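You operate a simulated robot arm through the tools that you are given. There is no shell and no other tool.

The job below is to be done with a simulated two-armed robot. You get a single attempt, and the scene is never put back.

TASK
Take the lid off the lug tub and lay it down on the bed of the flanging machine.
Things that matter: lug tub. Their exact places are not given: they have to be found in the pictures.

Only the result counts: the job must be done as asked and must still hold three seconds after the hand-in. Knocking over, shifting, dropping, spilling or breaking anything else fails it. A push-on lid holds only when it is set on centred and level and pressed home; a screw cap is set on level and turned clockwise until tight.

THE ROBOT
Two 7-joint arms with two-finger grippers on one trunk, on a base that moves. Base frame: it is fixed to the floor where the robot stands at the start and does not move with it; the origin is under the middle of the robot, x ahead of it, y to its left, z up. Readings come in cm, degrees, newtons and seconds.
The left shoulder is at the start at [7.8, 15.1, 97.8], the right one opposite. With the tool pointing down near the work surface each hand reaches from about 10 to 76 cm from the robot's upright axis, wherever it stands, measured 20 degrees to its own side. Places, roughly: lug tub [-350, 75, 100]. Payload 2.54 kg a hand.
The tool frame of a hand sits at the grasp point between the pads (the TCP): z along the fingers, y along the line on which they close. The tips reach 3 cm beyond it. The gripper opens to 11.6 cm; its body begins 9.5 cm behind the TCP.
Orientation is that of the tool frame in the base frame, as a unit quaternion [w, x, y, z]. With the fingers straight down and closing along the base's y, the tool's x points along the base's -x, its y along +y and its z along -z.

THE INTERFACE
- The arms move only by the tool step_arm. It takes "left_commands", "right_commands" or both (then of equal length, played together; a hand with none holds still); each is one flat list of numbers, 7 for each row, row after row: the shift along the tool's x, y, z in cm, then the turn, a rotation vector about the tool's x, y, z in degrees, then the gripper command, from -1 (fully open) to 1 (shut), values between in proportion. In form: [tx, ty, tz, ax, ay, az, grip, tx, ty, tz, ax, ay, az, grip, ...]. A call has 1 to 20 rows; each row is the pose to reach, as a shift and turn from the pose commanded when the call began, along the tool's axes at that moment. A row lasts 0.2 s, in which the tool goes at most 5 cm and 8.6 degrees; a call with a longer step from one row to the next is refused whole, and so is a gripper value outside its range. Where a pose cannot be reached the arm comes as near as it can. A force on the tool above 40 N (or 10 N above the force at the start of the call, whichever is more), or a blocked arm, ends the call early, and 0.2 s more pass. Each finger travels about 7.2 cm/s and halts on what it meets, pressing with about 37 N; the grip force reading is that of the motor and also rises with nothing between the fingers. The clock runs only during rows and for 0.2 s after the last one: add rows that repeat a pose to give the fingers time. It gives the time, the measured TCP pose, the force on the tool (base axes), the opening and the grip force at its end, in the units of the frame above (readings bear some noise), with the torque about the TCP (base axes, N m) and any sound that the robot's microphone picked up.
- Cameras (640 x 400 px; columns grow to the right, rows downward): "scene" is now at [15.89, 0.66, 118.17]; the picture's right is [-0.00, -1.00, 0.00], its down [0.10, -0.00, -0.99] and it looks along [0.99, -0.00, 0.10] (base axes); focal length 241 px, centre (320, 200). "left" rides on the left gripper at [6.9, 1.5, -12.2] in its tool frame; the picture's right is [-0.21, 0.98, 0.00], its down [-0.83, -0.18, -0.53] and it looks along [-0.52, -0.12, 0.85] (tool axes); focal length 251 px, centre (320, 200). "right" rides on the right gripper at [6.9, -1.5, -12.2] in its tool frame; the picture's right is [0.21, 0.98, 0.00], its down [-0.83, 0.18, -0.53] and it looks along [-0.52, 0.11, 0.85] (tool axes); focal length 251 px, centre (320, 200).
- capture(camera): a new picture of that camera. The clock stands still meanwhile.
- move_column(by): slides the trunk up (or, below 0, down) by that many cm; the arms and the scene camera ride with it, the base frame stays. It gives what a move gives, with no picture.
- steer(legs): drives the robot by 1 to 6 legs, each [ahead, left, turn to the left] in cm, cm and degrees, along the robot's own axes; the way and the turn of a leg run together, so that a leg with both is an arc; at most 150 cm and 180 degrees a leg. The arms and the cameras ride along, it lands a little off, and it stops where it bumps. It gives what a move gives.
- pan_tilt(pan, tilt): turns the head with the scene camera to pan (to the left, within 80 degrees either way) and tilt (down, from -29 to 69), counted from straight ahead of the robot. It gives what a move gives.
- probe_pixels(camera, pixels): for up to 12 pixels [column, row] of the newest picture of that camera ("zoom" is the newest enlarged one), the place [x, y, z] in the base frame of the surface seen there, good to about 0.3 cm, but the place of the scene camera against the robot may be out by one fixed shift of up to 2.5 cm in any direction. The clock stands still meanwhile.
- enlarge(camera, box): a new picture of the part [left, top, right, bottom] of that camera's present view, enlarged. The clock stands still meanwhile.
- sign_off(): hands the job in; it is judged then, once.

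Leave the grippers open and the arms clear of the work at the hand-in unless told otherwise.

The tools are called after "Call:" as name(argument=value, ...) on one line, values as JSON. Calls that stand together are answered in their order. step_arm: Moves the arms, as the interface text tells. Its arguments: {"type":"object","properties":{"left_commands":{"type":"array","items":{"type":"number"}},"right_commands":{"type":"array","items":{"type":"number"}}},"required":[]} The other tools are called the same way: move_column (by) moves the trunk up or down; steer (legs) drives the base; pan_tilt (pan, tilt) turns the head that bears the scene camera; capture (camera) takes a picture; probe_pixels (camera, pixels) gives the place of the surface under pixels of a picture; enlarge (camera, box) takes an enlarged picture of a part of a camera's view; sign_off () hands the job in.

At the start:

```text
time_s: 0.0
left_eef_pos: [36.06, 18.9, 113.43]
left_tcp_rot: [0.0, -0.001, 1.0, 0.0]
left_force: [0.4, -0.2, -0.2]
left_ft_torque: [-0.02, 0.04, -0.01]
left_gripper_width: 11.59
left_finger_force: 0.1
right_eef_pos: [37.49, -15.71, 121.21]
right_tcp_rot: [0.0, 0.0, 1.0, 0.0]
right_force: [0.4, 0.0, -0.4]
right_ft_torque: [0.01, -0.01, -0.02]
right_gripper_width: 11.61
right_finger_force: 0.1
trunk travel left (down, up): [-21.5, 7.4]
robot x, y, heading: [0.1, 0.25, 0.0]
head pan, tilt (commanded): [-0.2, -5.8]
```

scene: 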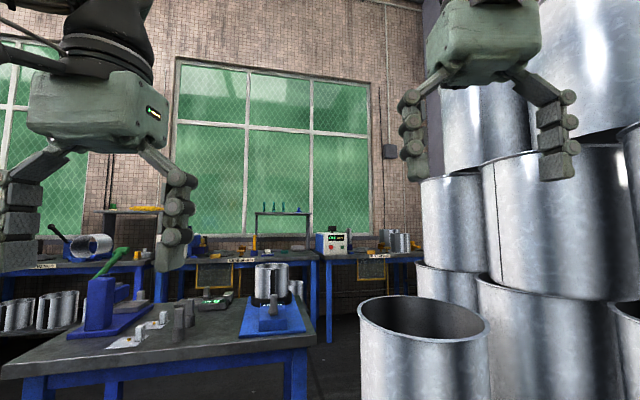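
right: 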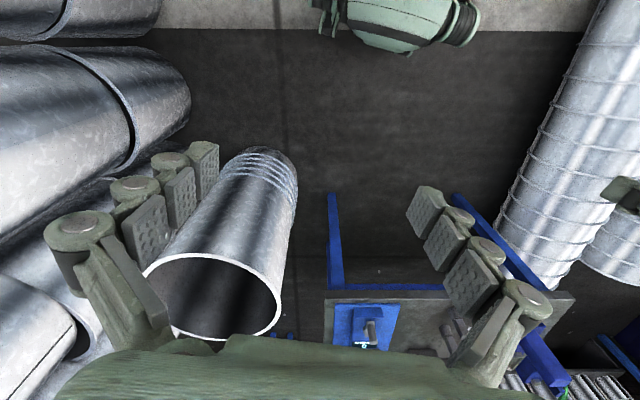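
left: 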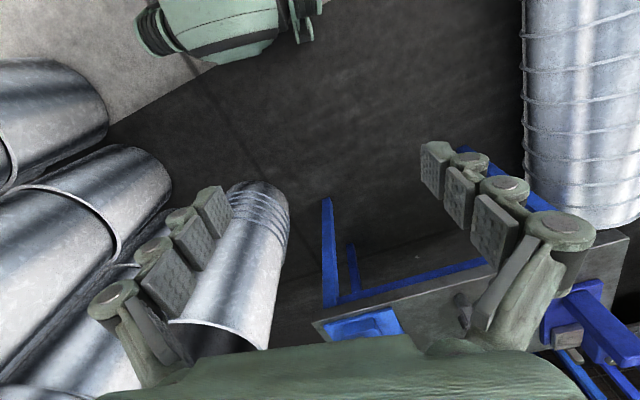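

The scene shows a workbench ahead. The lug tub is said to be near [-350, 75, 100], which is behind the robot. I'll turn the head first to see both sides before I drive.

Call:
pan_tilt(pan=80, tilt=15)

Call:
capture(camera="scene")

```text
time_s: 1.5
left_eef_pos: [36.06, 18.86, 113.44]
left_tcp_rot: [0.0, 0.0, 1.0, 0.0]
left_force: [-0.2, -0.2, 0.2]
left_ft_torque: [-0.02, -0.01, 0.01]
left_gripper_width: 11.58
left_finger_force: 0.0
right_eef_pos: [37.61, -15.76, 121.29]
right_tcp_rot: [0.001, 0.0, 1.0, 0.0]
right_force: [-0.5, 1.0, 0.7]
right_ft_torque: [0.0, 0.01, 0.0]
right_gripper_width: 11.58
right_finger_force: 0.1
trunk travel left (down, up): [-21.5, 7.4]
robot x, y, heading: [0.21, 0.15, -0.0]
head pan, tilt (commanded): [80.0, 15.0]
```

```text
taken
```

scene: 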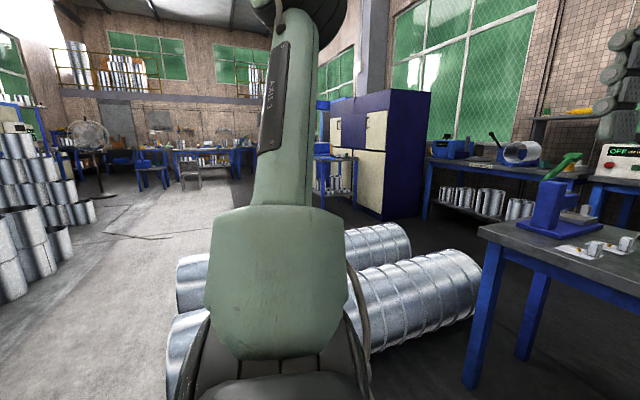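

To the left I see large ducts lying on the floor close by, with open floor behind them. Next I'll look to the right.

Call:
pan_tilt(pan=-80, tilt=15)

Call:
capture(camera="scene")

```text
time_s: 4.0
left_eef_pos: [36.07, 18.85, 113.52]
left_tcp_rot: [0.0, 0.0, 1.0, 0.0]
left_force: [0.0, -0.1, -0.2]
left_ft_torque: [0.04, -0.01, -0.01]
left_gripper_width: 11.62
left_finger_force: 0.1
right_eef_pos: [37.65, -15.78, 121.3]
right_tcp_rot: [0.001, 0.0, 1.0, 0.0]
right_force: [-0.7, 0.2, -0.4]
right_ft_torque: [-0.01, -0.01, 0.01]
right_gripper_width: 11.6
right_finger_force: 0.0
trunk travel left (down, up): [-21.5, 7.4]
robot x, y, heading: [0.31, 0.16, 0.0]
head pan, tilt (commanded): [-80.0, 15.0]
```

```text
taken
```

scene: 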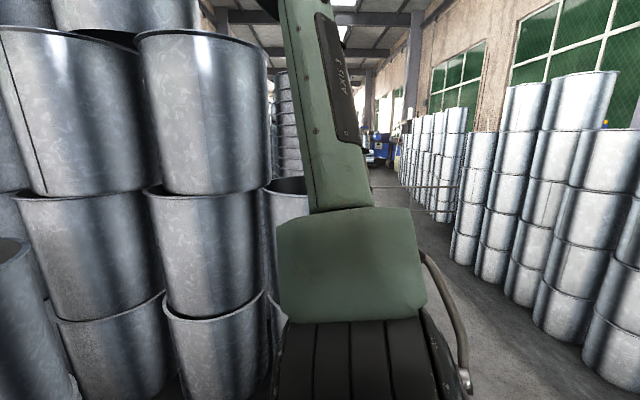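

Stacks of pails stand on the right. I'll probe how near they are before I turn on the spot.

Call:
probe_pixels(camera="scene", pixels=[[80, 110], [205, 110], [20, 300], [210, 330], [110, 340], [285, 205], [470, 200], [590, 250], [610, 340], [5, 320], [230, 80], [100, 250]])

Call:
pan_tilt(pan=-40, tilt=20)

Call:
capture(camera="scene")

```text
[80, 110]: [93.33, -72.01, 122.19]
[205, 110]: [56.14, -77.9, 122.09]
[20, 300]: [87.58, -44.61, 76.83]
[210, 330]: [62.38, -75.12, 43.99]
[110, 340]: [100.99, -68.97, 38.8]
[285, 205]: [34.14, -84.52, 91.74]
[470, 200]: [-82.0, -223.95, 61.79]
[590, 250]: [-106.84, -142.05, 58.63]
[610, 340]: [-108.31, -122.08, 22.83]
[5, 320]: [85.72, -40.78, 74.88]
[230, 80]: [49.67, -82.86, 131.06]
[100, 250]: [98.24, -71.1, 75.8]
```

```text
time_s: 5.1
left_eef_pos: [36.1, 18.79, 113.39]
left_tcp_rot: [0.0, 0.0, 1.0, -0.001]
left_force: [-0.3, 0.9, 0.2]
left_ft_torque: [0.0, 0.0, -0.01]
left_gripper_width: 11.6
left_finger_force: 0.2
right_eef_pos: [37.61, -15.65, 121.29]
right_tcp_rot: [0.0, 0.0, 1.0, 0.0]
right_force: [0.8, 0.1, -0.5]
right_ft_torque: [0.01, -0.04, 0.0]
right_gripper_width: 11.6
right_finger_force: 0.1
trunk travel left (down, up): [-21.5, 7.4]
robot x, y, heading: [0.21, -0.21, 0.4]
head pan, tilt (commanded): [-40.0, 20.0]
```

```text
taken
```

scene: 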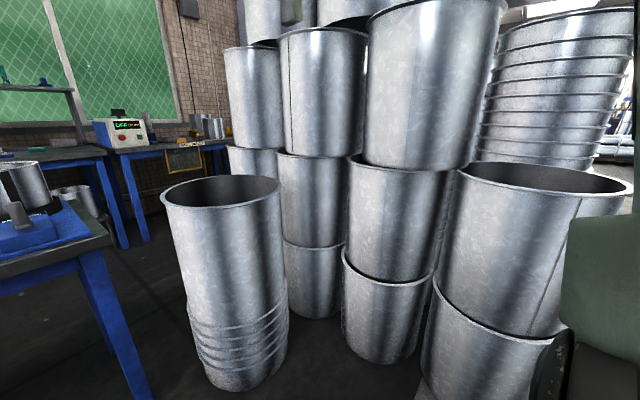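

The pails on the right are about 90 cm off. I'll look left and down to measure the ducts before turning.

Call:
pan_tilt(pan=75, tilt=35)

Call:
capture(camera="scene")

Call:
probe_pixels(camera="scene", pixels=[[420, 150], [450, 250], [380, 300], [190, 200], [185, 260], [170, 320], [480, 100], [100, 100], [50, 50], [500, 60], [100, 250], [60, 350]])

```text
time_s: 7.0
left_eef_pos: [36.0, 18.85, 113.38]
left_tcp_rot: [0.0, 0.0, 1.0, 0.0]
left_force: [0.4, -0.5, 0.6]
left_ft_torque: [0.0, 0.03, 0.02]
left_gripper_width: 11.57
left_finger_force: 0.0
right_eef_pos: [37.6, -15.78, 121.32]
right_tcp_rot: [0.001, 0.0, 1.0, -0.001]
right_force: [0.5, 0.7, -0.1]
right_ft_torque: [-0.03, -0.01, -0.01]
right_gripper_width: 11.57
right_finger_force: 0.1
trunk travel left (down, up): [-21.5, 7.4]
robot x, y, heading: [0.15, 0.09, 0.2]
head pan, tilt (commanded): [75.0, 35.0]
```

```text
taken
```

scene: 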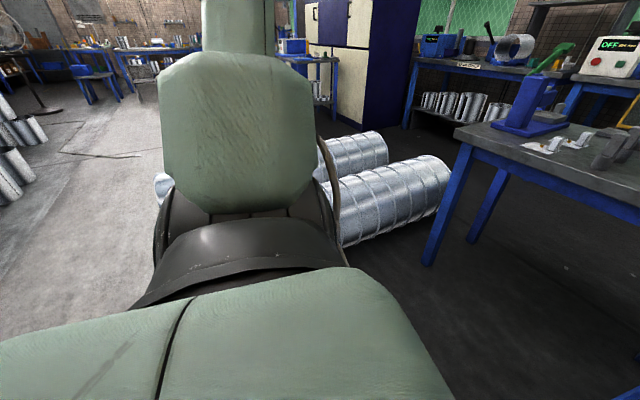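

```text
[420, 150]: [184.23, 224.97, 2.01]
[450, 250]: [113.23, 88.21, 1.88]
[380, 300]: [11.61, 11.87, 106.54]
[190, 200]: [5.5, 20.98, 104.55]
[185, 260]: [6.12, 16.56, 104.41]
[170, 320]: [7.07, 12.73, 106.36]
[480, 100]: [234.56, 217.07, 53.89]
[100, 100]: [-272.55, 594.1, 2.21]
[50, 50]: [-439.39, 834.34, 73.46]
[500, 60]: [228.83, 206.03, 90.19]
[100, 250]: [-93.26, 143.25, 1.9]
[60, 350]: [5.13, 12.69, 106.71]
```

Call:
probe_pixels(camera="scene", pixels=[[350, 230], [430, 180], [350, 155], [160, 185], [345, 245], [450, 140], [470, 155], [20, 130], [10, 180], [130, 250], [140, 290], [430, 220]])

```text
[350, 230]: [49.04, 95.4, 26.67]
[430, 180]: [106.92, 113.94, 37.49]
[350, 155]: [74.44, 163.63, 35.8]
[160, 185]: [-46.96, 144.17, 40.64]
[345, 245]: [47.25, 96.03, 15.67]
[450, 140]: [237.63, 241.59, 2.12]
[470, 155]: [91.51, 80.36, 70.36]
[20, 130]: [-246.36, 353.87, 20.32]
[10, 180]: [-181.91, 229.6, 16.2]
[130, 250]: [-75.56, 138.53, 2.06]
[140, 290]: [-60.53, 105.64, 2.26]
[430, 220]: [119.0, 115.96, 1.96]
```

Nothing lies within about 80 cm of the robot. I'll turn 90° left on the spot and look again, with the head pan back near centre.

Call:
steer(legs=[[0, 0, 90]])

Call:
pan_tilt(pan=60, tilt=10)

Call:
capture(camera="scene")

```text
time_s: 11.4
left_eef_pos: [-19.75, 35.64, 113.46]
left_tcp_rot: [-0.001, 0.716, -0.698, 0.0]
left_force: [-0.2, 0.1, 0.3]
left_ft_torque: [0.0, 0.0, 0.02]
left_gripper_width: 11.59
left_finger_force: 0.1
right_eef_pos: [14.82, 37.94, 121.3]
right_tcp_rot: [0.0, 0.716, -0.698, 0.0]
right_force: [1.3, -0.7, 0.3]
right_ft_torque: [0.0, 0.03, -0.01]
right_gripper_width: 11.6
right_finger_force: 0.0
trunk travel left (down, up): [-21.5, 7.4]
robot x, y, heading: [0.17, 0.27, 91.6]
head pan, tilt (commanded): [75.0, 35.0]
```

```text
time_s: 12.3
left_eef_pos: [-19.84, 35.65, 113.47]
left_tcp_rot: [-0.001, 0.716, -0.698, 0.0]
left_force: [-0.8, 0.6, -0.7]
left_ft_torque: [0.03, 0.0, 0.02]
left_gripper_width: 11.58
left_finger_force: 0.1
right_eef_pos: [14.72, 37.99, 121.35]
right_tcp_rot: [0.0, 0.717, -0.698, -0.001]
right_force: [0.0, 0.1, -0.1]
right_ft_torque: [0.0, -0.04, 0.03]
right_gripper_width: 11.6
right_finger_force: 0.0
trunk travel left (down, up): [-21.5, 7.4]
robot x, y, heading: [0.29, -0.7, 91.6]
head pan, tilt (commanded): [60.0, 10.0]
```

```text
taken
```

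scene: 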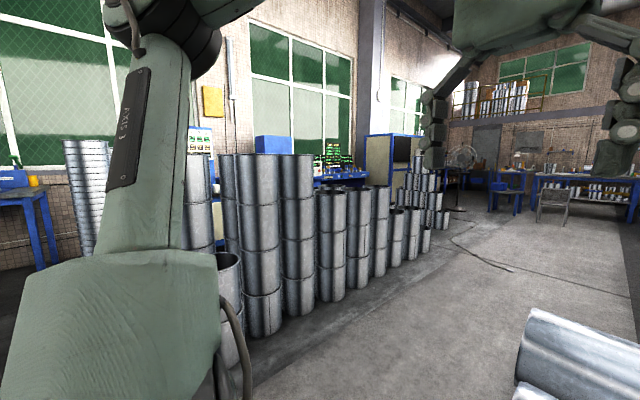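

Facing +y with the head panned left, I see a row of stacked pipes and, behind it, benches with machines near the wall. The lug tub direction lies near column 250. I'll enlarge that part.

Call:
enlarge(camera="scene", box=[180, 90, 480, 280])

Call:
probe_pixels(camera="scene", pixels=[[275, 145], [335, 160], [200, 140], [225, 260], [250, 200], [300, 200], [330, 240], [355, 230], [380, 210], [430, 240], [420, 180], [270, 330]])

```text
2.11 times, centred on (330, 185) of scene
```

zoom: 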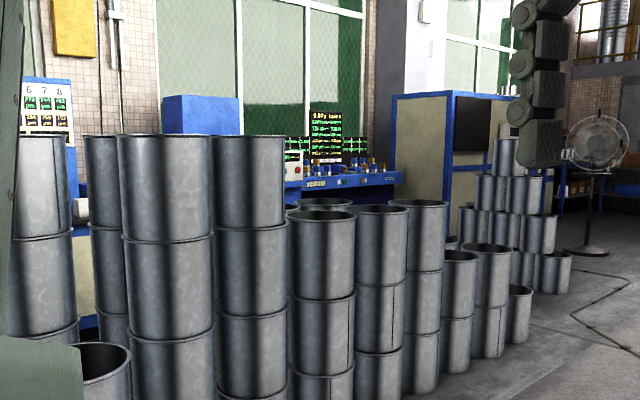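

```text
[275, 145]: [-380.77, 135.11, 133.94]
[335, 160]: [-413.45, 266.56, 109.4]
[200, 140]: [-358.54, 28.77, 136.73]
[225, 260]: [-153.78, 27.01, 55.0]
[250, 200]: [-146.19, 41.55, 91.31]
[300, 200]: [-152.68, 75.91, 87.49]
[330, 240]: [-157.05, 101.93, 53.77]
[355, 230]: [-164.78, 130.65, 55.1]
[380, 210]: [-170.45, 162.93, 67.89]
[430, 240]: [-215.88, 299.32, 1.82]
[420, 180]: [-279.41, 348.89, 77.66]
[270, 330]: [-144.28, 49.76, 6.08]
```

The row of pipe stacks (x about -145 to -215) stands between me and the bench at x about -350. I'll look further left for a gap or another way around.

Call:
steer(legs=[[0, 0, 80]])

Call:
pan_tilt(pan=0, tilt=15)

Call:
capture(camera="scene")

```text
time_s: 16.4
left_eef_pos: [-37.57, -15.72, 113.4]
left_tcp_rot: [0.0, 0.999, -0.043, 0.0]
left_force: [-0.2, -0.2, 1.0]
left_ft_torque: [0.01, -0.02, 0.01]
left_gripper_width: 11.63
left_finger_force: 0.2
right_eef_pos: [-36.07, 18.88, 121.3]
right_tcp_rot: [-0.001, 0.999, -0.042, 0.0]
right_force: [0.6, 0.3, -0.7]
right_ft_torque: [0.01, -0.02, 0.01]
right_gripper_width: 11.62
right_finger_force: 0.1
trunk travel left (down, up): [-21.5, 7.4]
robot x, y, heading: [-0.44, -0.29, 175.0]
head pan, tilt (commanded): [60.0, 10.0]
```

```text
time_s: 17.6
left_eef_pos: [-37.51, -15.67, 113.36]
left_tcp_rot: [0.0, 0.999, -0.044, 0.0]
left_force: [0.2, -0.9, -0.2]
left_ft_torque: [-0.01, 0.02, 0.0]
left_gripper_width: 11.61
left_finger_force: 0.0
right_eef_pos: [-36.03, 18.93, 121.32]
right_tcp_rot: [0.0, 0.999, -0.043, 0.0]
right_force: [0.6, 1.1, 0.0]
right_ft_torque: [0.01, -0.01, 0.01]
right_gripper_width: 11.6
right_finger_force: 0.2
trunk travel left (down, up): [-21.5, 7.4]
robot x, y, heading: [-0.07, -0.08, 175.0]
head pan, tilt (commanded): [0.0, 15.0]
```

```text
taken
```

scene: 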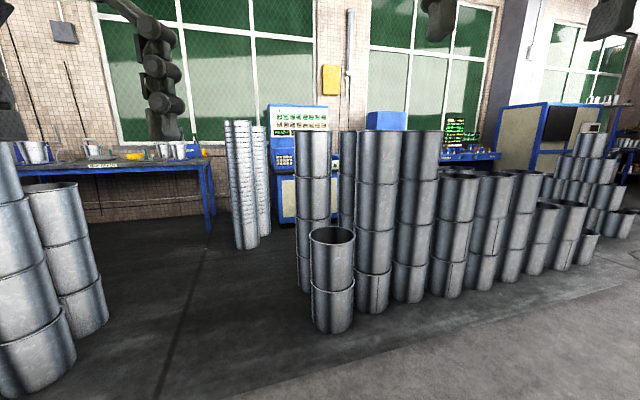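

There is a clear gap on the left of the pipe row, between columns 110 and 300. I'll measure it.

Call:
probe_pixels(camera="scene", pixels=[[80, 260], [35, 300], [330, 270], [320, 320], [245, 190], [300, 200], [200, 270], [210, 220], [385, 120], [460, 155], [250, 250], [150, 165]])

Call:
enlarge(camera="scene", box=[220, 90, 520, 280])

```text
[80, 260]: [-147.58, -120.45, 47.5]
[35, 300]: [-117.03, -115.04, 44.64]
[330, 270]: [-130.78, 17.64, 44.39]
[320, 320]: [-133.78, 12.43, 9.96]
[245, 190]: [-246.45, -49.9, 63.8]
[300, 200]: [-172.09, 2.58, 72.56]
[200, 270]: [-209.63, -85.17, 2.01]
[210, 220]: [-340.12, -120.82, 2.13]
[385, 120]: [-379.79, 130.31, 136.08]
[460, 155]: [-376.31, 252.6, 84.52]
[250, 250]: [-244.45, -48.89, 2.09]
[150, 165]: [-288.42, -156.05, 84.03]
```

```text
2.11 times, centred on (370, 185) of scene
```

zoom: 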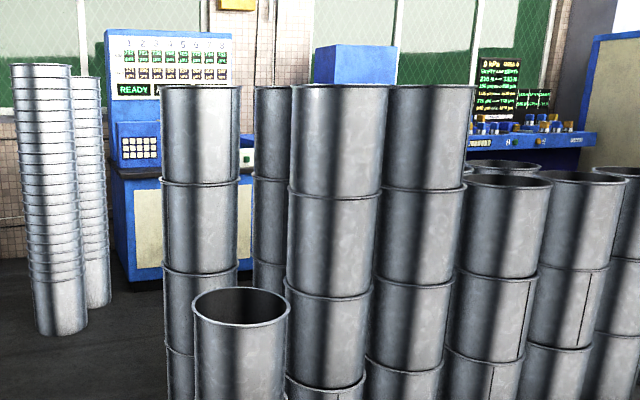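

The gap runs from about y=-105 to y=0 at x≈-130, so its middle is near y=-52. I'll drive to about (-85,-52), just in front of it, and look through.

Call:
steer(legs=[[80, 59, 0]])

Call:
pan_tilt(pan=-30, tilt=15)

Call:
capture(camera="scene")

```text
time_s: 23.8
left_eef_pos: [-125.85, -66.27, 113.39]
left_tcp_rot: [0.0, 0.999, -0.049, 0.0]
left_force: [0.6, -0.3, 0.3]
left_ft_torque: [-0.04, -0.04, -0.02]
left_gripper_width: 11.62
left_finger_force: 0.1
right_eef_pos: [-123.75, -31.62, 121.27]
right_tcp_rot: [0.0, 0.999, -0.05, 0.0]
right_force: [0.2, -0.9, -0.2]
right_ft_torque: [-0.01, -0.03, -0.02]
right_gripper_width: 11.59
right_finger_force: 0.1
trunk travel left (down, up): [-21.5, 7.4]
robot x, y, heading: [-87.95, -50.98, 174.2]
head pan, tilt (commanded): [0.0, 15.0]
```

```text
time_s: 24.8
left_eef_pos: [-125.73, -66.19, 113.49]
left_tcp_rot: [0.0, 0.999, -0.05, 0.0]
left_force: [0.6, -0.4, 0.6]
left_ft_torque: [-0.01, 0.05, 0.04]
left_gripper_width: 11.61
left_finger_force: 0.0
right_eef_pos: [-123.75, -31.58, 121.34]
right_tcp_rot: [0.0, 0.999, -0.05, 0.0]
right_force: [0.0, 1.3, -0.3]
right_ft_torque: [0.04, -0.03, 0.01]
right_gripper_width: 11.59
right_finger_force: 0.0
trunk travel left (down, up): [-21.5, 7.4]
robot x, y, heading: [-87.83, -51.1, 174.1]
head pan, tilt (commanded): [-30.0, 15.0]
```

```text
taken
```

scene: 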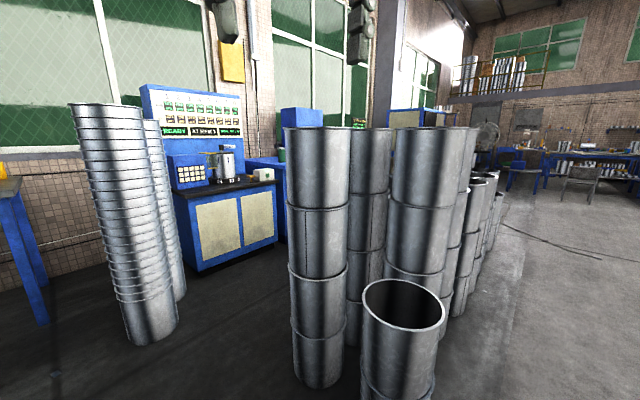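

A blue-and-white machine cabinet now shows at columns 150–275. A tub with a lid stands on it near (225,163), with small things beside it. I'll enlarge and probe.

Call:
enlarge(camera="scene", box=[140, 80, 340, 205])

Call:
probe_pixels(camera="scene", pixels=[[225, 165], [265, 175], [190, 175], [230, 240], [200, 270], [300, 120], [130, 200], [140, 330], [170, 200], [315, 250], [365, 180], [405, 330]])

```text
3.20 times, centred on (240, 142) of scene
```

zoom: 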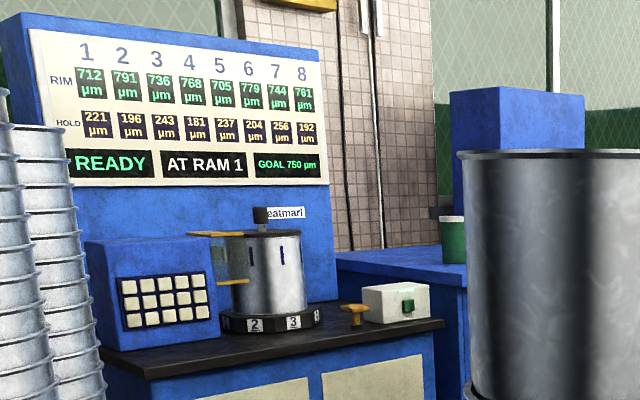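

```text
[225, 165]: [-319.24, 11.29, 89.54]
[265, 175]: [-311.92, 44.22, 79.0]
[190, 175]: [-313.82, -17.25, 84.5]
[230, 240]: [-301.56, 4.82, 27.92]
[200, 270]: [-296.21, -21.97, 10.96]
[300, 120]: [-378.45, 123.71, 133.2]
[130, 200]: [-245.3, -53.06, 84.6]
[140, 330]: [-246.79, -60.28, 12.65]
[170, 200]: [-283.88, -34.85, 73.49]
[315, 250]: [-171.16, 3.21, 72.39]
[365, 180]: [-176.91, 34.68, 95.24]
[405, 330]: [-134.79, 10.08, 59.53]
```

That cabinet is a display machine, and the item on it has a "seatmark" label. The lug tub should be farther right, on the blue machine at columns 280–320 (near y=75). Before I go through the gap, I'll look straight down to judge the base size, then look right.

Call:
pan_tilt(pan=0, tilt=69)

Call:
capture(camera="scene")

Call:
capture(camera="left")

Call:
capture(camera="right")

```text
time_s: 26.0
left_eef_pos: [-125.62, -66.16, 113.57]
left_tcp_rot: [0.0, 0.999, -0.049, 0.0]
left_force: [-0.8, 0.4, -0.7]
left_ft_torque: [0.04, -0.01, 0.01]
left_gripper_width: 11.59
left_finger_force: 0.1
right_eef_pos: [-123.72, -31.62, 121.24]
right_tcp_rot: [-0.001, 0.999, -0.05, 0.0]
right_force: [0.0, -0.4, 0.6]
right_ft_torque: [0.0, -0.02, -0.02]
right_gripper_width: 11.59
right_finger_force: 0.0
trunk travel left (down, up): [-21.5, 7.4]
robot x, y, heading: [-87.96, -51.37, 174.3]
head pan, tilt (commanded): [0.0, 68.8]
```

```text
taken
```

scene: 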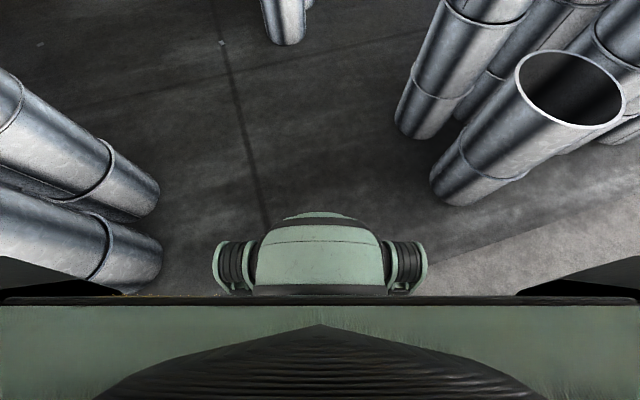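

```text
taken
```

left: 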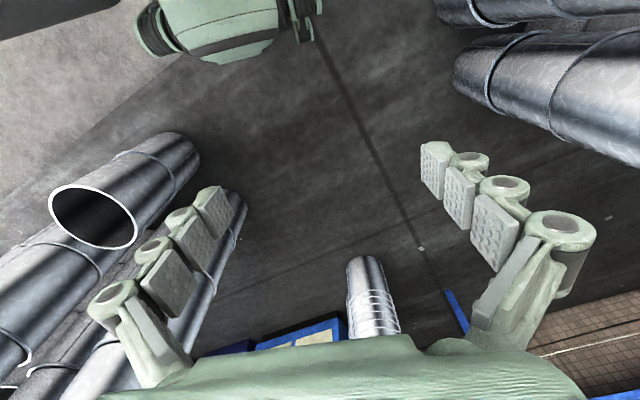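

```text
taken
```

right: 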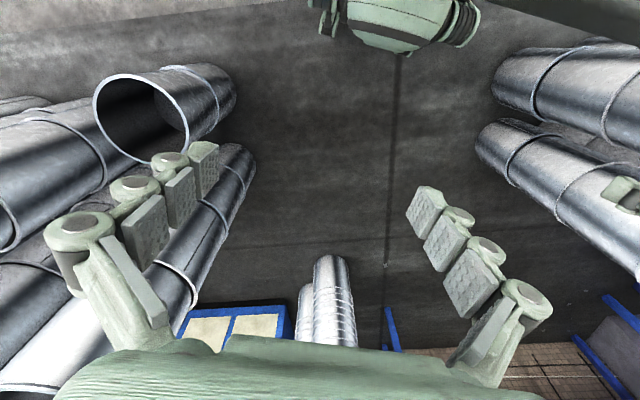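

The base front is visible in the scene view at columns 215–430, rows 212–290. I'll probe its edges along with the bottoms of the stacks.

Call:
probe_pixels(camera="scene", pixels=[[218, 268], [425, 268], [320, 216], [255, 270], [385, 270], [155, 200], [155, 260], [400, 115], [435, 185], [285, 38], [285, 20], [590, 120]])

Call:
probe_pixels(camera="left", pixels=[[150, 35], [310, 20], [230, 55], [365, 265], [390, 330], [300, 335], [190, 150], [240, 210], [460, 80]])

```text
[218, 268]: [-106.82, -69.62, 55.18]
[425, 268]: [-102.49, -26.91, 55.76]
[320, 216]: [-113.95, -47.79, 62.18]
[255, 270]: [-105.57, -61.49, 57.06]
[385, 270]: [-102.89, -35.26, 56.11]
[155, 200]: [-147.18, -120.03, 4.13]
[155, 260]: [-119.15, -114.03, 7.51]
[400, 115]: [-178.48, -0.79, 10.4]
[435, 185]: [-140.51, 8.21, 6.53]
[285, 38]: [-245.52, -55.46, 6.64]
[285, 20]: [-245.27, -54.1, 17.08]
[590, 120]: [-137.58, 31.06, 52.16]
```

```text
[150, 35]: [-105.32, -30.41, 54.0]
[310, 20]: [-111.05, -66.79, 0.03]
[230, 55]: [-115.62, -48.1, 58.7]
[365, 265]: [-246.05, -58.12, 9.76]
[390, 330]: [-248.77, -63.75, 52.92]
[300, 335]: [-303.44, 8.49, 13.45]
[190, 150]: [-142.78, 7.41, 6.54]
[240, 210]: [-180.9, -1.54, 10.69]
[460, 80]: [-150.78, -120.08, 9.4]
```

The base front is about 28 cm ahead of the axis and about 43 cm wide, so the gap can be passed. I'll measure the heights of the stack tops and the ring stack, so the hands can pass above them or clear of them.

Call:
pan_tilt(pan=-30, tilt=15)

Call:
capture(camera="scene")

Call:
probe_pixels(camera="scene", pixels=[[290, 132], [345, 131], [315, 132], [370, 133], [80, 108], [135, 110], [105, 108], [155, 130], [400, 131], [395, 113], [78, 200], [150, 200]])

```text
time_s: 27.2
left_eef_pos: [-125.69, -66.19, 113.42]
left_tcp_rot: [0.001, 0.999, -0.05, 0.0]
left_force: [0.6, 1.0, -1.2]
left_ft_torque: [0.03, -0.02, -0.03]
left_gripper_width: 11.6
left_finger_force: 0.0
right_eef_pos: [-123.72, -31.62, 121.35]
right_tcp_rot: [0.0, 0.999, -0.049, -0.001]
right_force: [0.0, -1.0, -0.6]
right_ft_torque: [-0.01, 0.01, -0.01]
right_gripper_width: 11.59
right_finger_force: 0.2
trunk travel left (down, up): [-21.5, 7.4]
robot x, y, heading: [-88.06, -50.85, 174.4]
head pan, tilt (commanded): [-30.0, 15.0]
```

```text
taken
```

scene: 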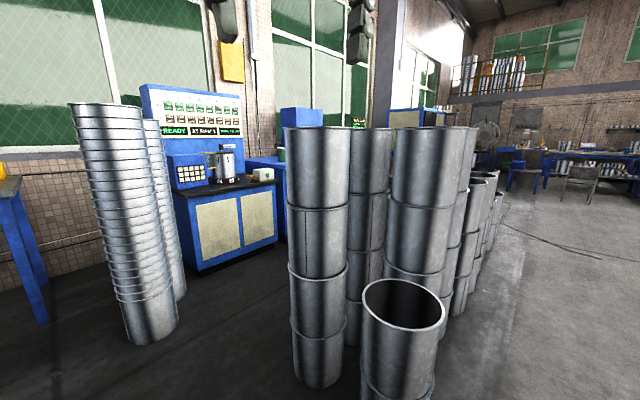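

```text
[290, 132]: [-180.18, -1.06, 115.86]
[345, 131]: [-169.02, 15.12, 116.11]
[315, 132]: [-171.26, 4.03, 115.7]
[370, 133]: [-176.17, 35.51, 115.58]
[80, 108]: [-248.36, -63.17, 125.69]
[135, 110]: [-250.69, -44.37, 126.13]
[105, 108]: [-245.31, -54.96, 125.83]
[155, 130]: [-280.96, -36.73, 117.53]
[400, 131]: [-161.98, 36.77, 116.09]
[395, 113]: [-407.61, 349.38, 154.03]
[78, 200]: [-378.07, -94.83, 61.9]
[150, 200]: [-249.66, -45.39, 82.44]
```

Stack tops are at z≈116 and the ring stack top at z≈126. I'll raise the column fully and lift both hands a bit, so the fingertips clear everything in the passage.

Call:
move_column(by=7.4)

Call:
step_arm(left_commands=[0, 0, -4, 0, 0, 0, -1, 0, 0, -8, 0, 0, 0, -1, 0, 0, -12, 0, 0, 0, -1], right_commands=[0, 0, -3, 0, 0, 0, -1, 0, 0, -5, 0, 0, 0, -1, 0, 0, -5, 0, 0, 0, -1])

```text
time_s: 28.3
left_eef_pos: [-125.8, -66.18, 120.81]
left_tcp_rot: [0.0, 0.999, -0.05, 0.0]
left_force: [0.0, 0.4, -0.3]
left_ft_torque: [0.0, -0.03, -0.03]
left_gripper_width: 11.62
left_finger_force: 0.0
right_eef_pos: [-123.72, -31.72, 128.8]
right_tcp_rot: [-0.001, 0.999, -0.05, 0.0]
right_force: [-0.6, 0.0, 1.0]
right_ft_torque: [0.03, -0.01, -0.01]
right_gripper_width: 11.59
right_finger_force: 0.2
trunk travel left (down, up): [-28.9, 0.0]
robot x, y, heading: [-87.49, -50.9, 174.1]
head pan, tilt (commanded): [-30.0, 15.0]
```

```text
time_s: 29.1
left_eef_pos: [-124.82, -66.47, 127.71]
left_tcp_rot: [-0.002, 0.999, -0.05, -0.002]
left_force: [0.2, 0.0, -0.3]
left_ft_torque: [0.0, -0.02, -0.01]
left_gripper_width: 11.6
left_finger_force: 0.0
left hand out of reach, approached as far as the arm can: row 2, 3
right_eef_pos: [-124.73, -32.14, 129.9]
right_tcp_rot: [0.0, 0.999, -0.049, -0.001]
right_force: [0.5, 1.3, 0.1]
right_ft_torque: [-0.01, -0.02, 0.01]
right_gripper_width: 11.6
right_finger_force: 0.1
right hand out of reach, approached as far as the arm can: row 1, 2, 3
trunk travel left (down, up): [-28.9, 0.0]
robot x, y, heading: [-87.7, -51.23, 174.2]
head pan, tilt (commanded): [-30.0, 15.0]
```

The hands are now at z≈128–130. I'll drive about 61 cm ahead into the gap, to about (-150,-53), then look right.

Call:
steer(legs=[[61, 9, 0]])

Call:
pan_tilt(pan=-50, tilt=20)

Call:
capture(camera="scene")

```text
time_s: 32.6
left_eef_pos: [-187.3, -69.55, 127.63]
left_tcp_rot: [-0.002, 0.999, -0.048, -0.001]
left_force: [-0.4, -0.2, -0.4]
left_ft_torque: [-0.02, -0.01, -0.02]
left_gripper_width: 11.59
left_finger_force: 0.1
right_eef_pos: [-187.17, -35.09, 129.98]
right_tcp_rot: [0.001, 0.999, -0.049, -0.001]
right_force: [-0.2, -0.8, 1.0]
right_ft_torque: [0.02, -0.04, 0.0]
right_gripper_width: 11.59
right_finger_force: 0.1
trunk travel left (down, up): [-28.9, 0.0]
robot x, y, heading: [-150.52, -53.99, 174.4]
head pan, tilt (commanded): [-30.0, 15.0]
```

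```text
time_s: 33.5
left_eef_pos: [-187.29, -69.75, 127.67]
left_tcp_rot: [-0.002, 0.999, -0.049, -0.001]
left_force: [-0.6, 0.5, -0.1]
left_ft_torque: [0.01, -0.01, 0.02]
left_gripper_width: 11.61
left_finger_force: 0.0
right_eef_pos: [-187.17, -35.24, 129.93]
right_tcp_rot: [0.001, 0.999, -0.048, -0.001]
right_force: [-0.5, -0.5, -0.3]
right_ft_torque: [-0.01, 0.03, -0.02]
right_gripper_width: 11.58
right_finger_force: 0.1
trunk travel left (down, up): [-28.9, 0.0]
robot x, y, heading: [-150.49, -53.76, 174.4]
head pan, tilt (commanded): [-50.0, 20.0]
```

```text
taken
```

scene: 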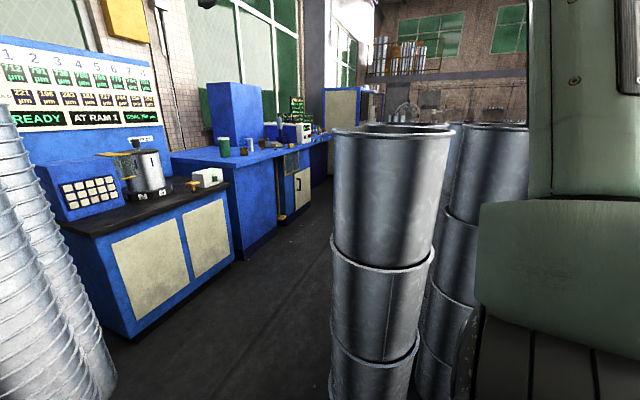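

The corridor behind the stacks is open. A blue bench with a tall blue machine stands past the display cabinet, with a green cup at (223,147) and small items beside it. I'll enlarge it.

Call:
enlarge(camera="scene", box=[165, 75, 335, 225])

Call:
probe_pixels(camera="scene", pixels=[[223, 147], [250, 145], [245, 120], [262, 152], [230, 200], [305, 180], [335, 200], [360, 350], [240, 260], [300, 130], [200, 165], [390, 300]])

```text
2.67 times, centred on (250, 150) of scene
```

zoom: 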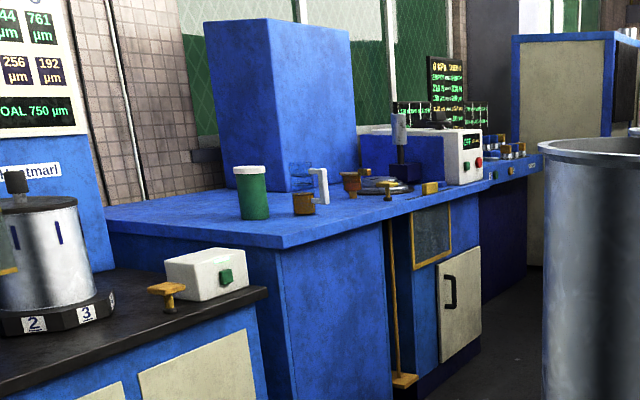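

```text
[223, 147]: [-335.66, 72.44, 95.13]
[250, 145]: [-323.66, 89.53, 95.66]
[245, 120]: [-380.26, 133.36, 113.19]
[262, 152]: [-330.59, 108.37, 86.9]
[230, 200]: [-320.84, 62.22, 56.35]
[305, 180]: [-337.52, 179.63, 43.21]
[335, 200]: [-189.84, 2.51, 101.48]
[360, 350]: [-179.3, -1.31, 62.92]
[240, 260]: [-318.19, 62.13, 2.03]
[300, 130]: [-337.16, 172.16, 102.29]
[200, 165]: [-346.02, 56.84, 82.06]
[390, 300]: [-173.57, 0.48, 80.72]
```

I can make out a green tub with a white lid at about (-336,72,95) on the blue bench, whose surface is at z≈86. I'll pass the gap in stages. First I turn 44° right on the spot and check the heading.

Call:
steer(legs=[[0, 0, -44]])

Call:
pan_tilt(pan=0, tilt=45)

Call:
capture(camera="scene")

Call:
capture(camera="right")

Call:
capture(camera="left")

```text
time_s: 36.0
left_eef_pos: [-187.67, -39.24, 127.62]
left_tcp_rot: [-0.002, 0.906, -0.424, -0.001]
left_force: [0.0, -0.4, 0.9]
left_ft_torque: [-0.02, -0.02, -0.02]
left_gripper_width: 11.6
left_finger_force: 0.1
right_eef_pos: [-163.3, -14.82, 129.94]
right_tcp_rot: [0.001, 0.906, -0.423, -0.001]
right_force: [0.6, 0.1, -0.4]
right_ft_torque: [0.01, 0.01, 0.01]
right_gripper_width: 11.61
right_finger_force: 0.1
trunk travel left (down, up): [-28.9, 0.0]
robot x, y, heading: [-150.62, -54.11, 129.9]
head pan, tilt (commanded): [-50.0, 20.0]
```

```text
time_s: 37.1
left_eef_pos: [-187.74, -39.22, 127.61]
left_tcp_rot: [-0.002, 0.905, -0.424, -0.001]
left_force: [-0.4, -0.2, 0.0]
left_ft_torque: [-0.01, 0.02, 0.03]
left_gripper_width: 11.59
left_finger_force: 0.1
right_eef_pos: [-163.41, -14.82, 129.97]
right_tcp_rot: [0.001, 0.906, -0.423, -0.001]
right_force: [-0.2, 1.1, 0.5]
right_ft_torque: [0.0, -0.01, 0.0]
right_gripper_width: 11.6
right_finger_force: 0.1
trunk travel left (down, up): [-28.9, 0.0]
robot x, y, heading: [-150.5, -54.28, 129.7]
head pan, tilt (commanded): [0.0, 45.0]
```

```text
taken
```

scene: 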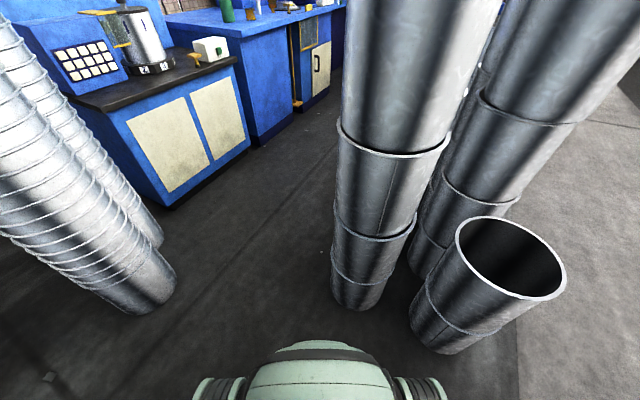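

```text
taken
```

right: 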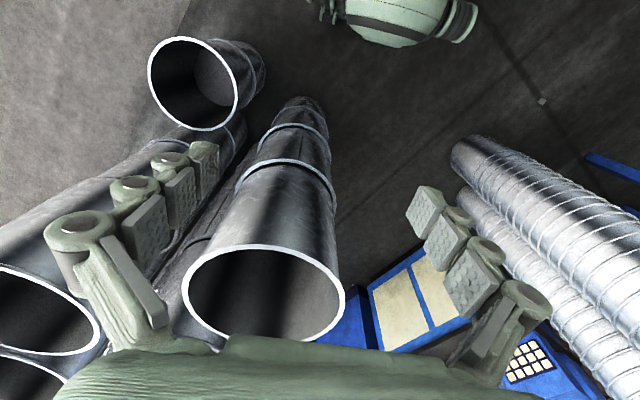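

```text
taken
```

left: 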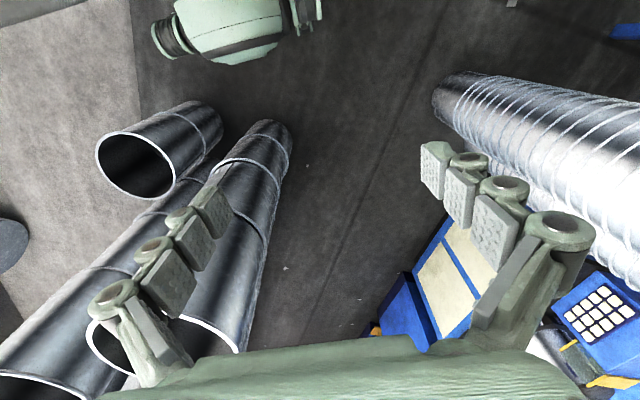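

I'll probe the rim of the nearest tall stack and the ring stack base in the hand cameras, which are the true frame, for exact clearances.

Call:
probe_pixels(camera="right", pixels=[[184, 297], [342, 300], [265, 247], [200, 335], [150, 70], [237, 75], [190, 39], [195, 127], [455, 150], [465, 195], [320, 140], [275, 110]])

Call:
probe_pixels(camera="left", pixels=[[440, 90], [445, 110], [475, 72], [600, 190], [240, 345], [205, 318], [290, 140], [222, 120], [470, 330], [405, 290]])

```text
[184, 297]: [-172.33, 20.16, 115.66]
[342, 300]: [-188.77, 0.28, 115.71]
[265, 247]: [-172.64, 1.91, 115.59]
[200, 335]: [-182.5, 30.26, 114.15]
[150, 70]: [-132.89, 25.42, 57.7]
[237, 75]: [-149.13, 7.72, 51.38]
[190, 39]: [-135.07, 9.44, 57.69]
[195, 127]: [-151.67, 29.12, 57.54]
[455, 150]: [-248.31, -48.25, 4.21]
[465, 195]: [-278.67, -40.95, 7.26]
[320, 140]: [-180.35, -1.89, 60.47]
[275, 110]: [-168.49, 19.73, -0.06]
```

```text
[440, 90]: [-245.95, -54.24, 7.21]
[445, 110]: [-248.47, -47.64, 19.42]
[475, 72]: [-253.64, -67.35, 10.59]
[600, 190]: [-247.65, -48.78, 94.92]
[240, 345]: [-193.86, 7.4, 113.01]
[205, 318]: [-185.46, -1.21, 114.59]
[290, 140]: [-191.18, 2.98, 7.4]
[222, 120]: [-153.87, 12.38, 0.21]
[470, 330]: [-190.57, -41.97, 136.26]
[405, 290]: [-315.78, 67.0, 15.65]
```

The tall stack centre is about (-182,10) with r 12, and the ring stack centre about (-257,-56) with r 11. I'll move diagonally to about (-196,-49), which leaves roughly 16 cm clear of both.

Call:
steer(legs=[[33, 31.6, 0]])

Call:
capture(camera="scene")

Call:
capture(camera="left")

```text
time_s: 40.8
left_eef_pos: [-233.49, -33.78, 127.71]
left_tcp_rot: [-0.003, 0.905, -0.426, -0.001]
left_force: [-0.1, 0.4, 0.0]
left_ft_torque: [-0.01, -0.03, 0.02]
left_gripper_width: 11.6
left_finger_force: 0.1
right_eef_pos: [-209.02, -9.44, 129.88]
right_tcp_rot: [0.001, 0.905, -0.426, -0.001]
right_force: [0.1, -0.1, 0.8]
right_ft_torque: [0.01, 0.01, -0.05]
right_gripper_width: 11.62
right_finger_force: 0.1
trunk travel left (down, up): [-28.9, 0.0]
robot x, y, heading: [-196.08, -48.5, 129.5]
head pan, tilt (commanded): [0.0, 45.0]
```

```text
taken
```

scene: 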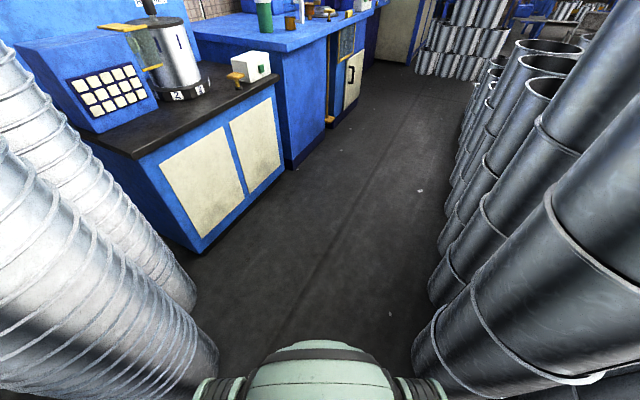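

```text
taken
```

left: 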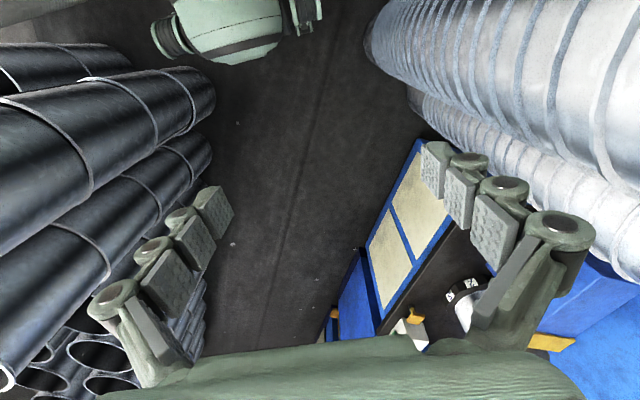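

The corridor is open ahead. I'll probe both sides of it.

Call:
probe_pixels(camera="scene", pixels=[[414, 345], [432, 285], [447, 235], [452, 180], [460, 140], [200, 250], [285, 165], [330, 125], [195, 290], [215, 345], [420, 70], [365, 100]])

```text
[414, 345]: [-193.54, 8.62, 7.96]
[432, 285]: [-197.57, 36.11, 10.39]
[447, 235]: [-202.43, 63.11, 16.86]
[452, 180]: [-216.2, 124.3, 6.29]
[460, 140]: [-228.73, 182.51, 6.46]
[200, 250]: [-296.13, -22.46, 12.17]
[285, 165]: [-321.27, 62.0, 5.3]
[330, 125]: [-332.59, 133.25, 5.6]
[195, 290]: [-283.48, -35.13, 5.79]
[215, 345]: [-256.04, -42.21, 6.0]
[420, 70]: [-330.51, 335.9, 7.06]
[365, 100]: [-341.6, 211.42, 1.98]
```

The stack edges run from x=-194 to -216 and the bench fronts from x=-296 to -333. I'll drive through: 45 cm ahead, then on to about (-252,50).

Call:
steer(legs=[[45, 0, 0], [66, -20, 0]])

Call:
pan_tilt(pan=30, tilt=25)

Call:
capture(camera="scene")

```text
time_s: 46.8
left_eef_pos: [-288.78, 60.48, 127.65]
left_tcp_rot: [-0.003, 0.911, -0.413, -0.001]
left_force: [0.6, 1.1, 0.5]
left_ft_torque: [0.0, -0.02, -0.02]
left_gripper_width: 11.6
left_finger_force: 0.1
right_eef_pos: [-265.18, 85.55, 129.89]
right_tcp_rot: [0.0, 0.911, -0.412, -0.001]
right_force: [-0.2, 0.5, -0.2]
right_ft_torque: [-0.03, -0.03, 0.0]
right_gripper_width: 11.6
right_finger_force: 0.1
trunk travel left (down, up): [-28.9, 0.0]
robot x, y, heading: [-251.16, 46.44, 131.4]
head pan, tilt (commanded): [0.0, 45.0]
```

```text
time_s: 47.7
left_eef_pos: [-288.8, 60.48, 127.57]
left_tcp_rot: [-0.003, 0.911, -0.413, -0.001]
left_force: [-0.4, -0.3, 0.0]
left_ft_torque: [-0.01, 0.01, 0.01]
left_gripper_width: 11.59
left_finger_force: 0.0
right_eef_pos: [-265.1, 85.61, 129.93]
right_tcp_rot: [0.0, 0.911, -0.413, -0.001]
right_force: [0.9, -0.6, 0.8]
right_ft_torque: [0.01, -0.01, -0.03]
right_gripper_width: 11.62
right_finger_force: 0.0
trunk travel left (down, up): [-28.9, 0.0]
robot x, y, heading: [-250.91, 46.84, 131.4]
head pan, tilt (commanded): [30.0, 25.0]
```

```text
taken
```

scene: 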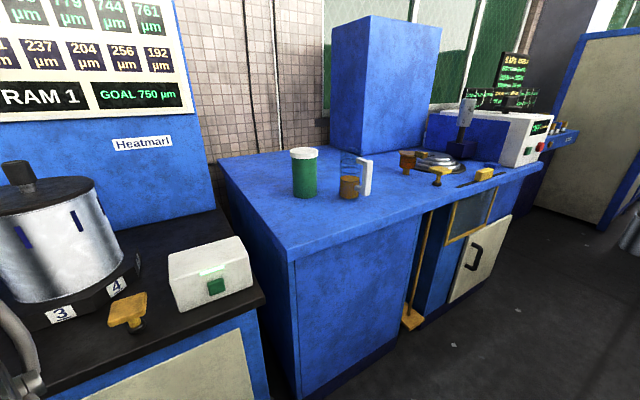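

A blue bench is now in view. It carries a green tub with a white lid at (304,173), a small see-through mug at (352,178), and farther right a machine with a disc and a control box. I'll enlarge to tell them apart.

Call:
enlarge(camera="scene", box=[270, 120, 430, 220])

Call:
enlarge(camera="scene", box=[380, 50, 600, 200])

```text
4.00 times, centred on (350, 170) of scene
```

zoom: 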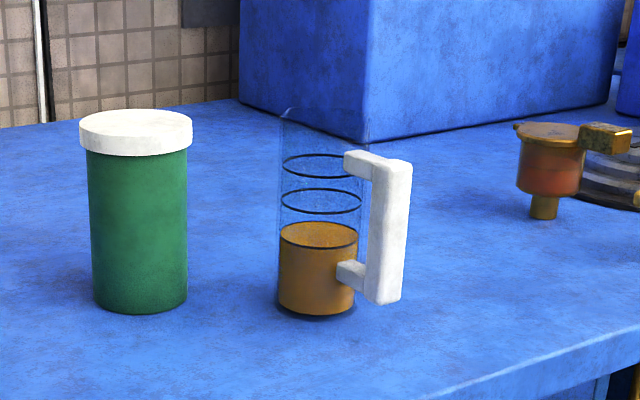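

```text
2.67 times, centred on (490, 125) of scene
```

zoom: 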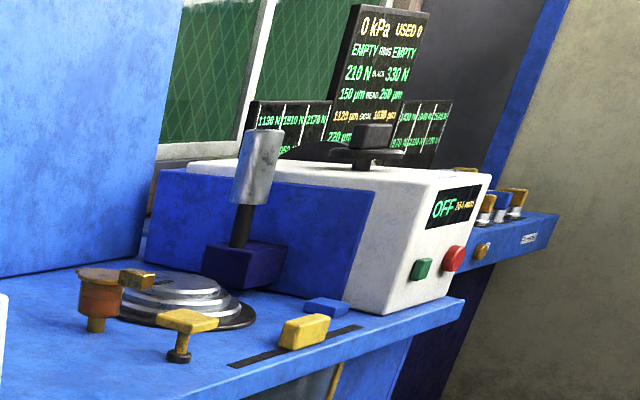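

The green tub with the white lid looks like the lug tub. Before I decide where the "bed of the flanging machine" is, I'll read the displays and name plates on both machines.

Call:
enlarge(camera="scene", box=[460, 50, 560, 120])

Call:
enlarge(camera="scene", box=[0, 0, 200, 160])

Call:
enlarge(camera="scene", box=[520, 90, 600, 170])

Call:
enlarge(camera="scene", box=[0, 160, 280, 360])

```text
5.71 times, centred on (510, 85) of scene
```

zoom: 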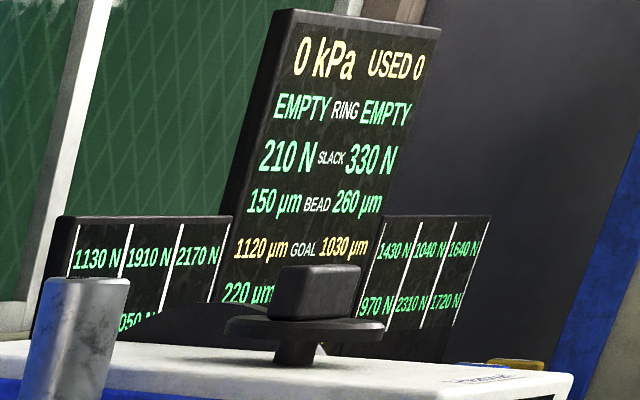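

```text
2.50 times, centred on (100, 80) of scene
```

zoom: 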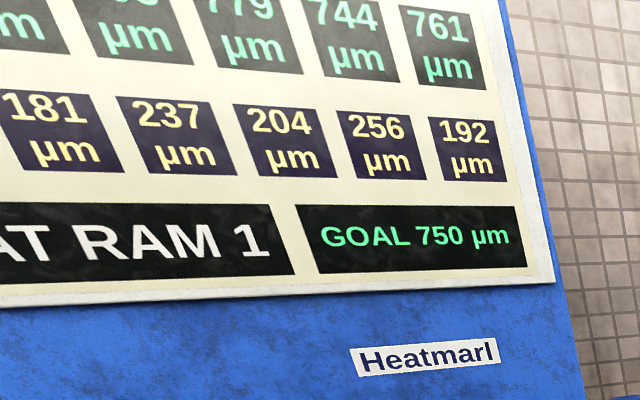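

```text
5.00 times, centred on (560, 130) of scene
```

zoom: 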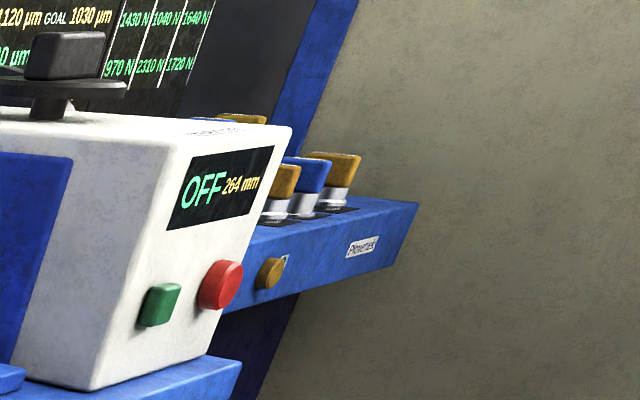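

```text
2.00 times, centred on (140, 260) of scene
```

zoom: 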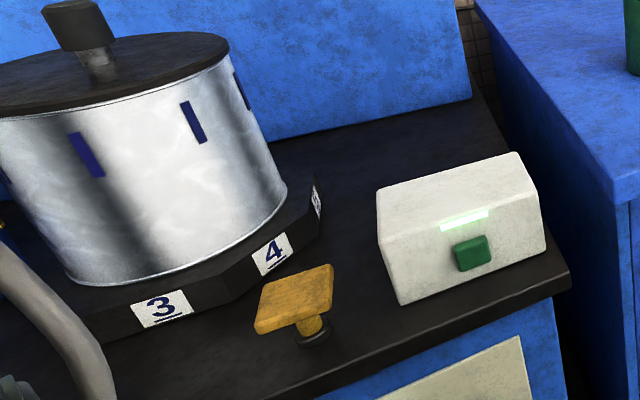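

The middle blue machine, with the spindle disc and the "OFF 264 mm" control box, fits a flanging machine. The green tub stands on its flat blue bed. Next I'll probe the corners of the neighbouring cabinet, the bed edges and the items on the bed.

Call:
probe_pixels(camera="scene", pixels=[[264, 297], [262, 330], [294, 258], [295, 385], [545, 162], [220, 162], [304, 152], [304, 196], [348, 199], [366, 160], [410, 176], [335, 130]])

Call:
probe_pixels(camera="scene", pixels=[[440, 185], [485, 178], [405, 165], [455, 165], [330, 220], [380, 205], [260, 180], [428, 220], [475, 240], [400, 300], [235, 260], [320, 175]])

```text
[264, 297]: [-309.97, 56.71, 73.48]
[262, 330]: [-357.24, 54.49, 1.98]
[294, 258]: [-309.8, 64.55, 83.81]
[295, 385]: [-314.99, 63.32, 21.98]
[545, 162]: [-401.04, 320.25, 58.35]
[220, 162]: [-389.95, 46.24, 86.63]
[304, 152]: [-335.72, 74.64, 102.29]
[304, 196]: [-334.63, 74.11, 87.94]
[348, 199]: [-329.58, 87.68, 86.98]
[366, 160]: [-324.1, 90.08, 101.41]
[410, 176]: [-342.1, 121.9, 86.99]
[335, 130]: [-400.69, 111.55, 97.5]
```

```text
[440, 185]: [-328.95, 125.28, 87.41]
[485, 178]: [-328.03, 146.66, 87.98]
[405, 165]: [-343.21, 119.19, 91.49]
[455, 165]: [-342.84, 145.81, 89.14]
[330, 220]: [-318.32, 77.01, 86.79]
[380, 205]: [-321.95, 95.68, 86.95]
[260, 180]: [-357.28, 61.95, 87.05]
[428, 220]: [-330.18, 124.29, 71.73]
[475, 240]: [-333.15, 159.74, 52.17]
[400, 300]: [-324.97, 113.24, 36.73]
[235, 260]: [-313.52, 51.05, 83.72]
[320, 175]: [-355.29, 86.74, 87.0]
```

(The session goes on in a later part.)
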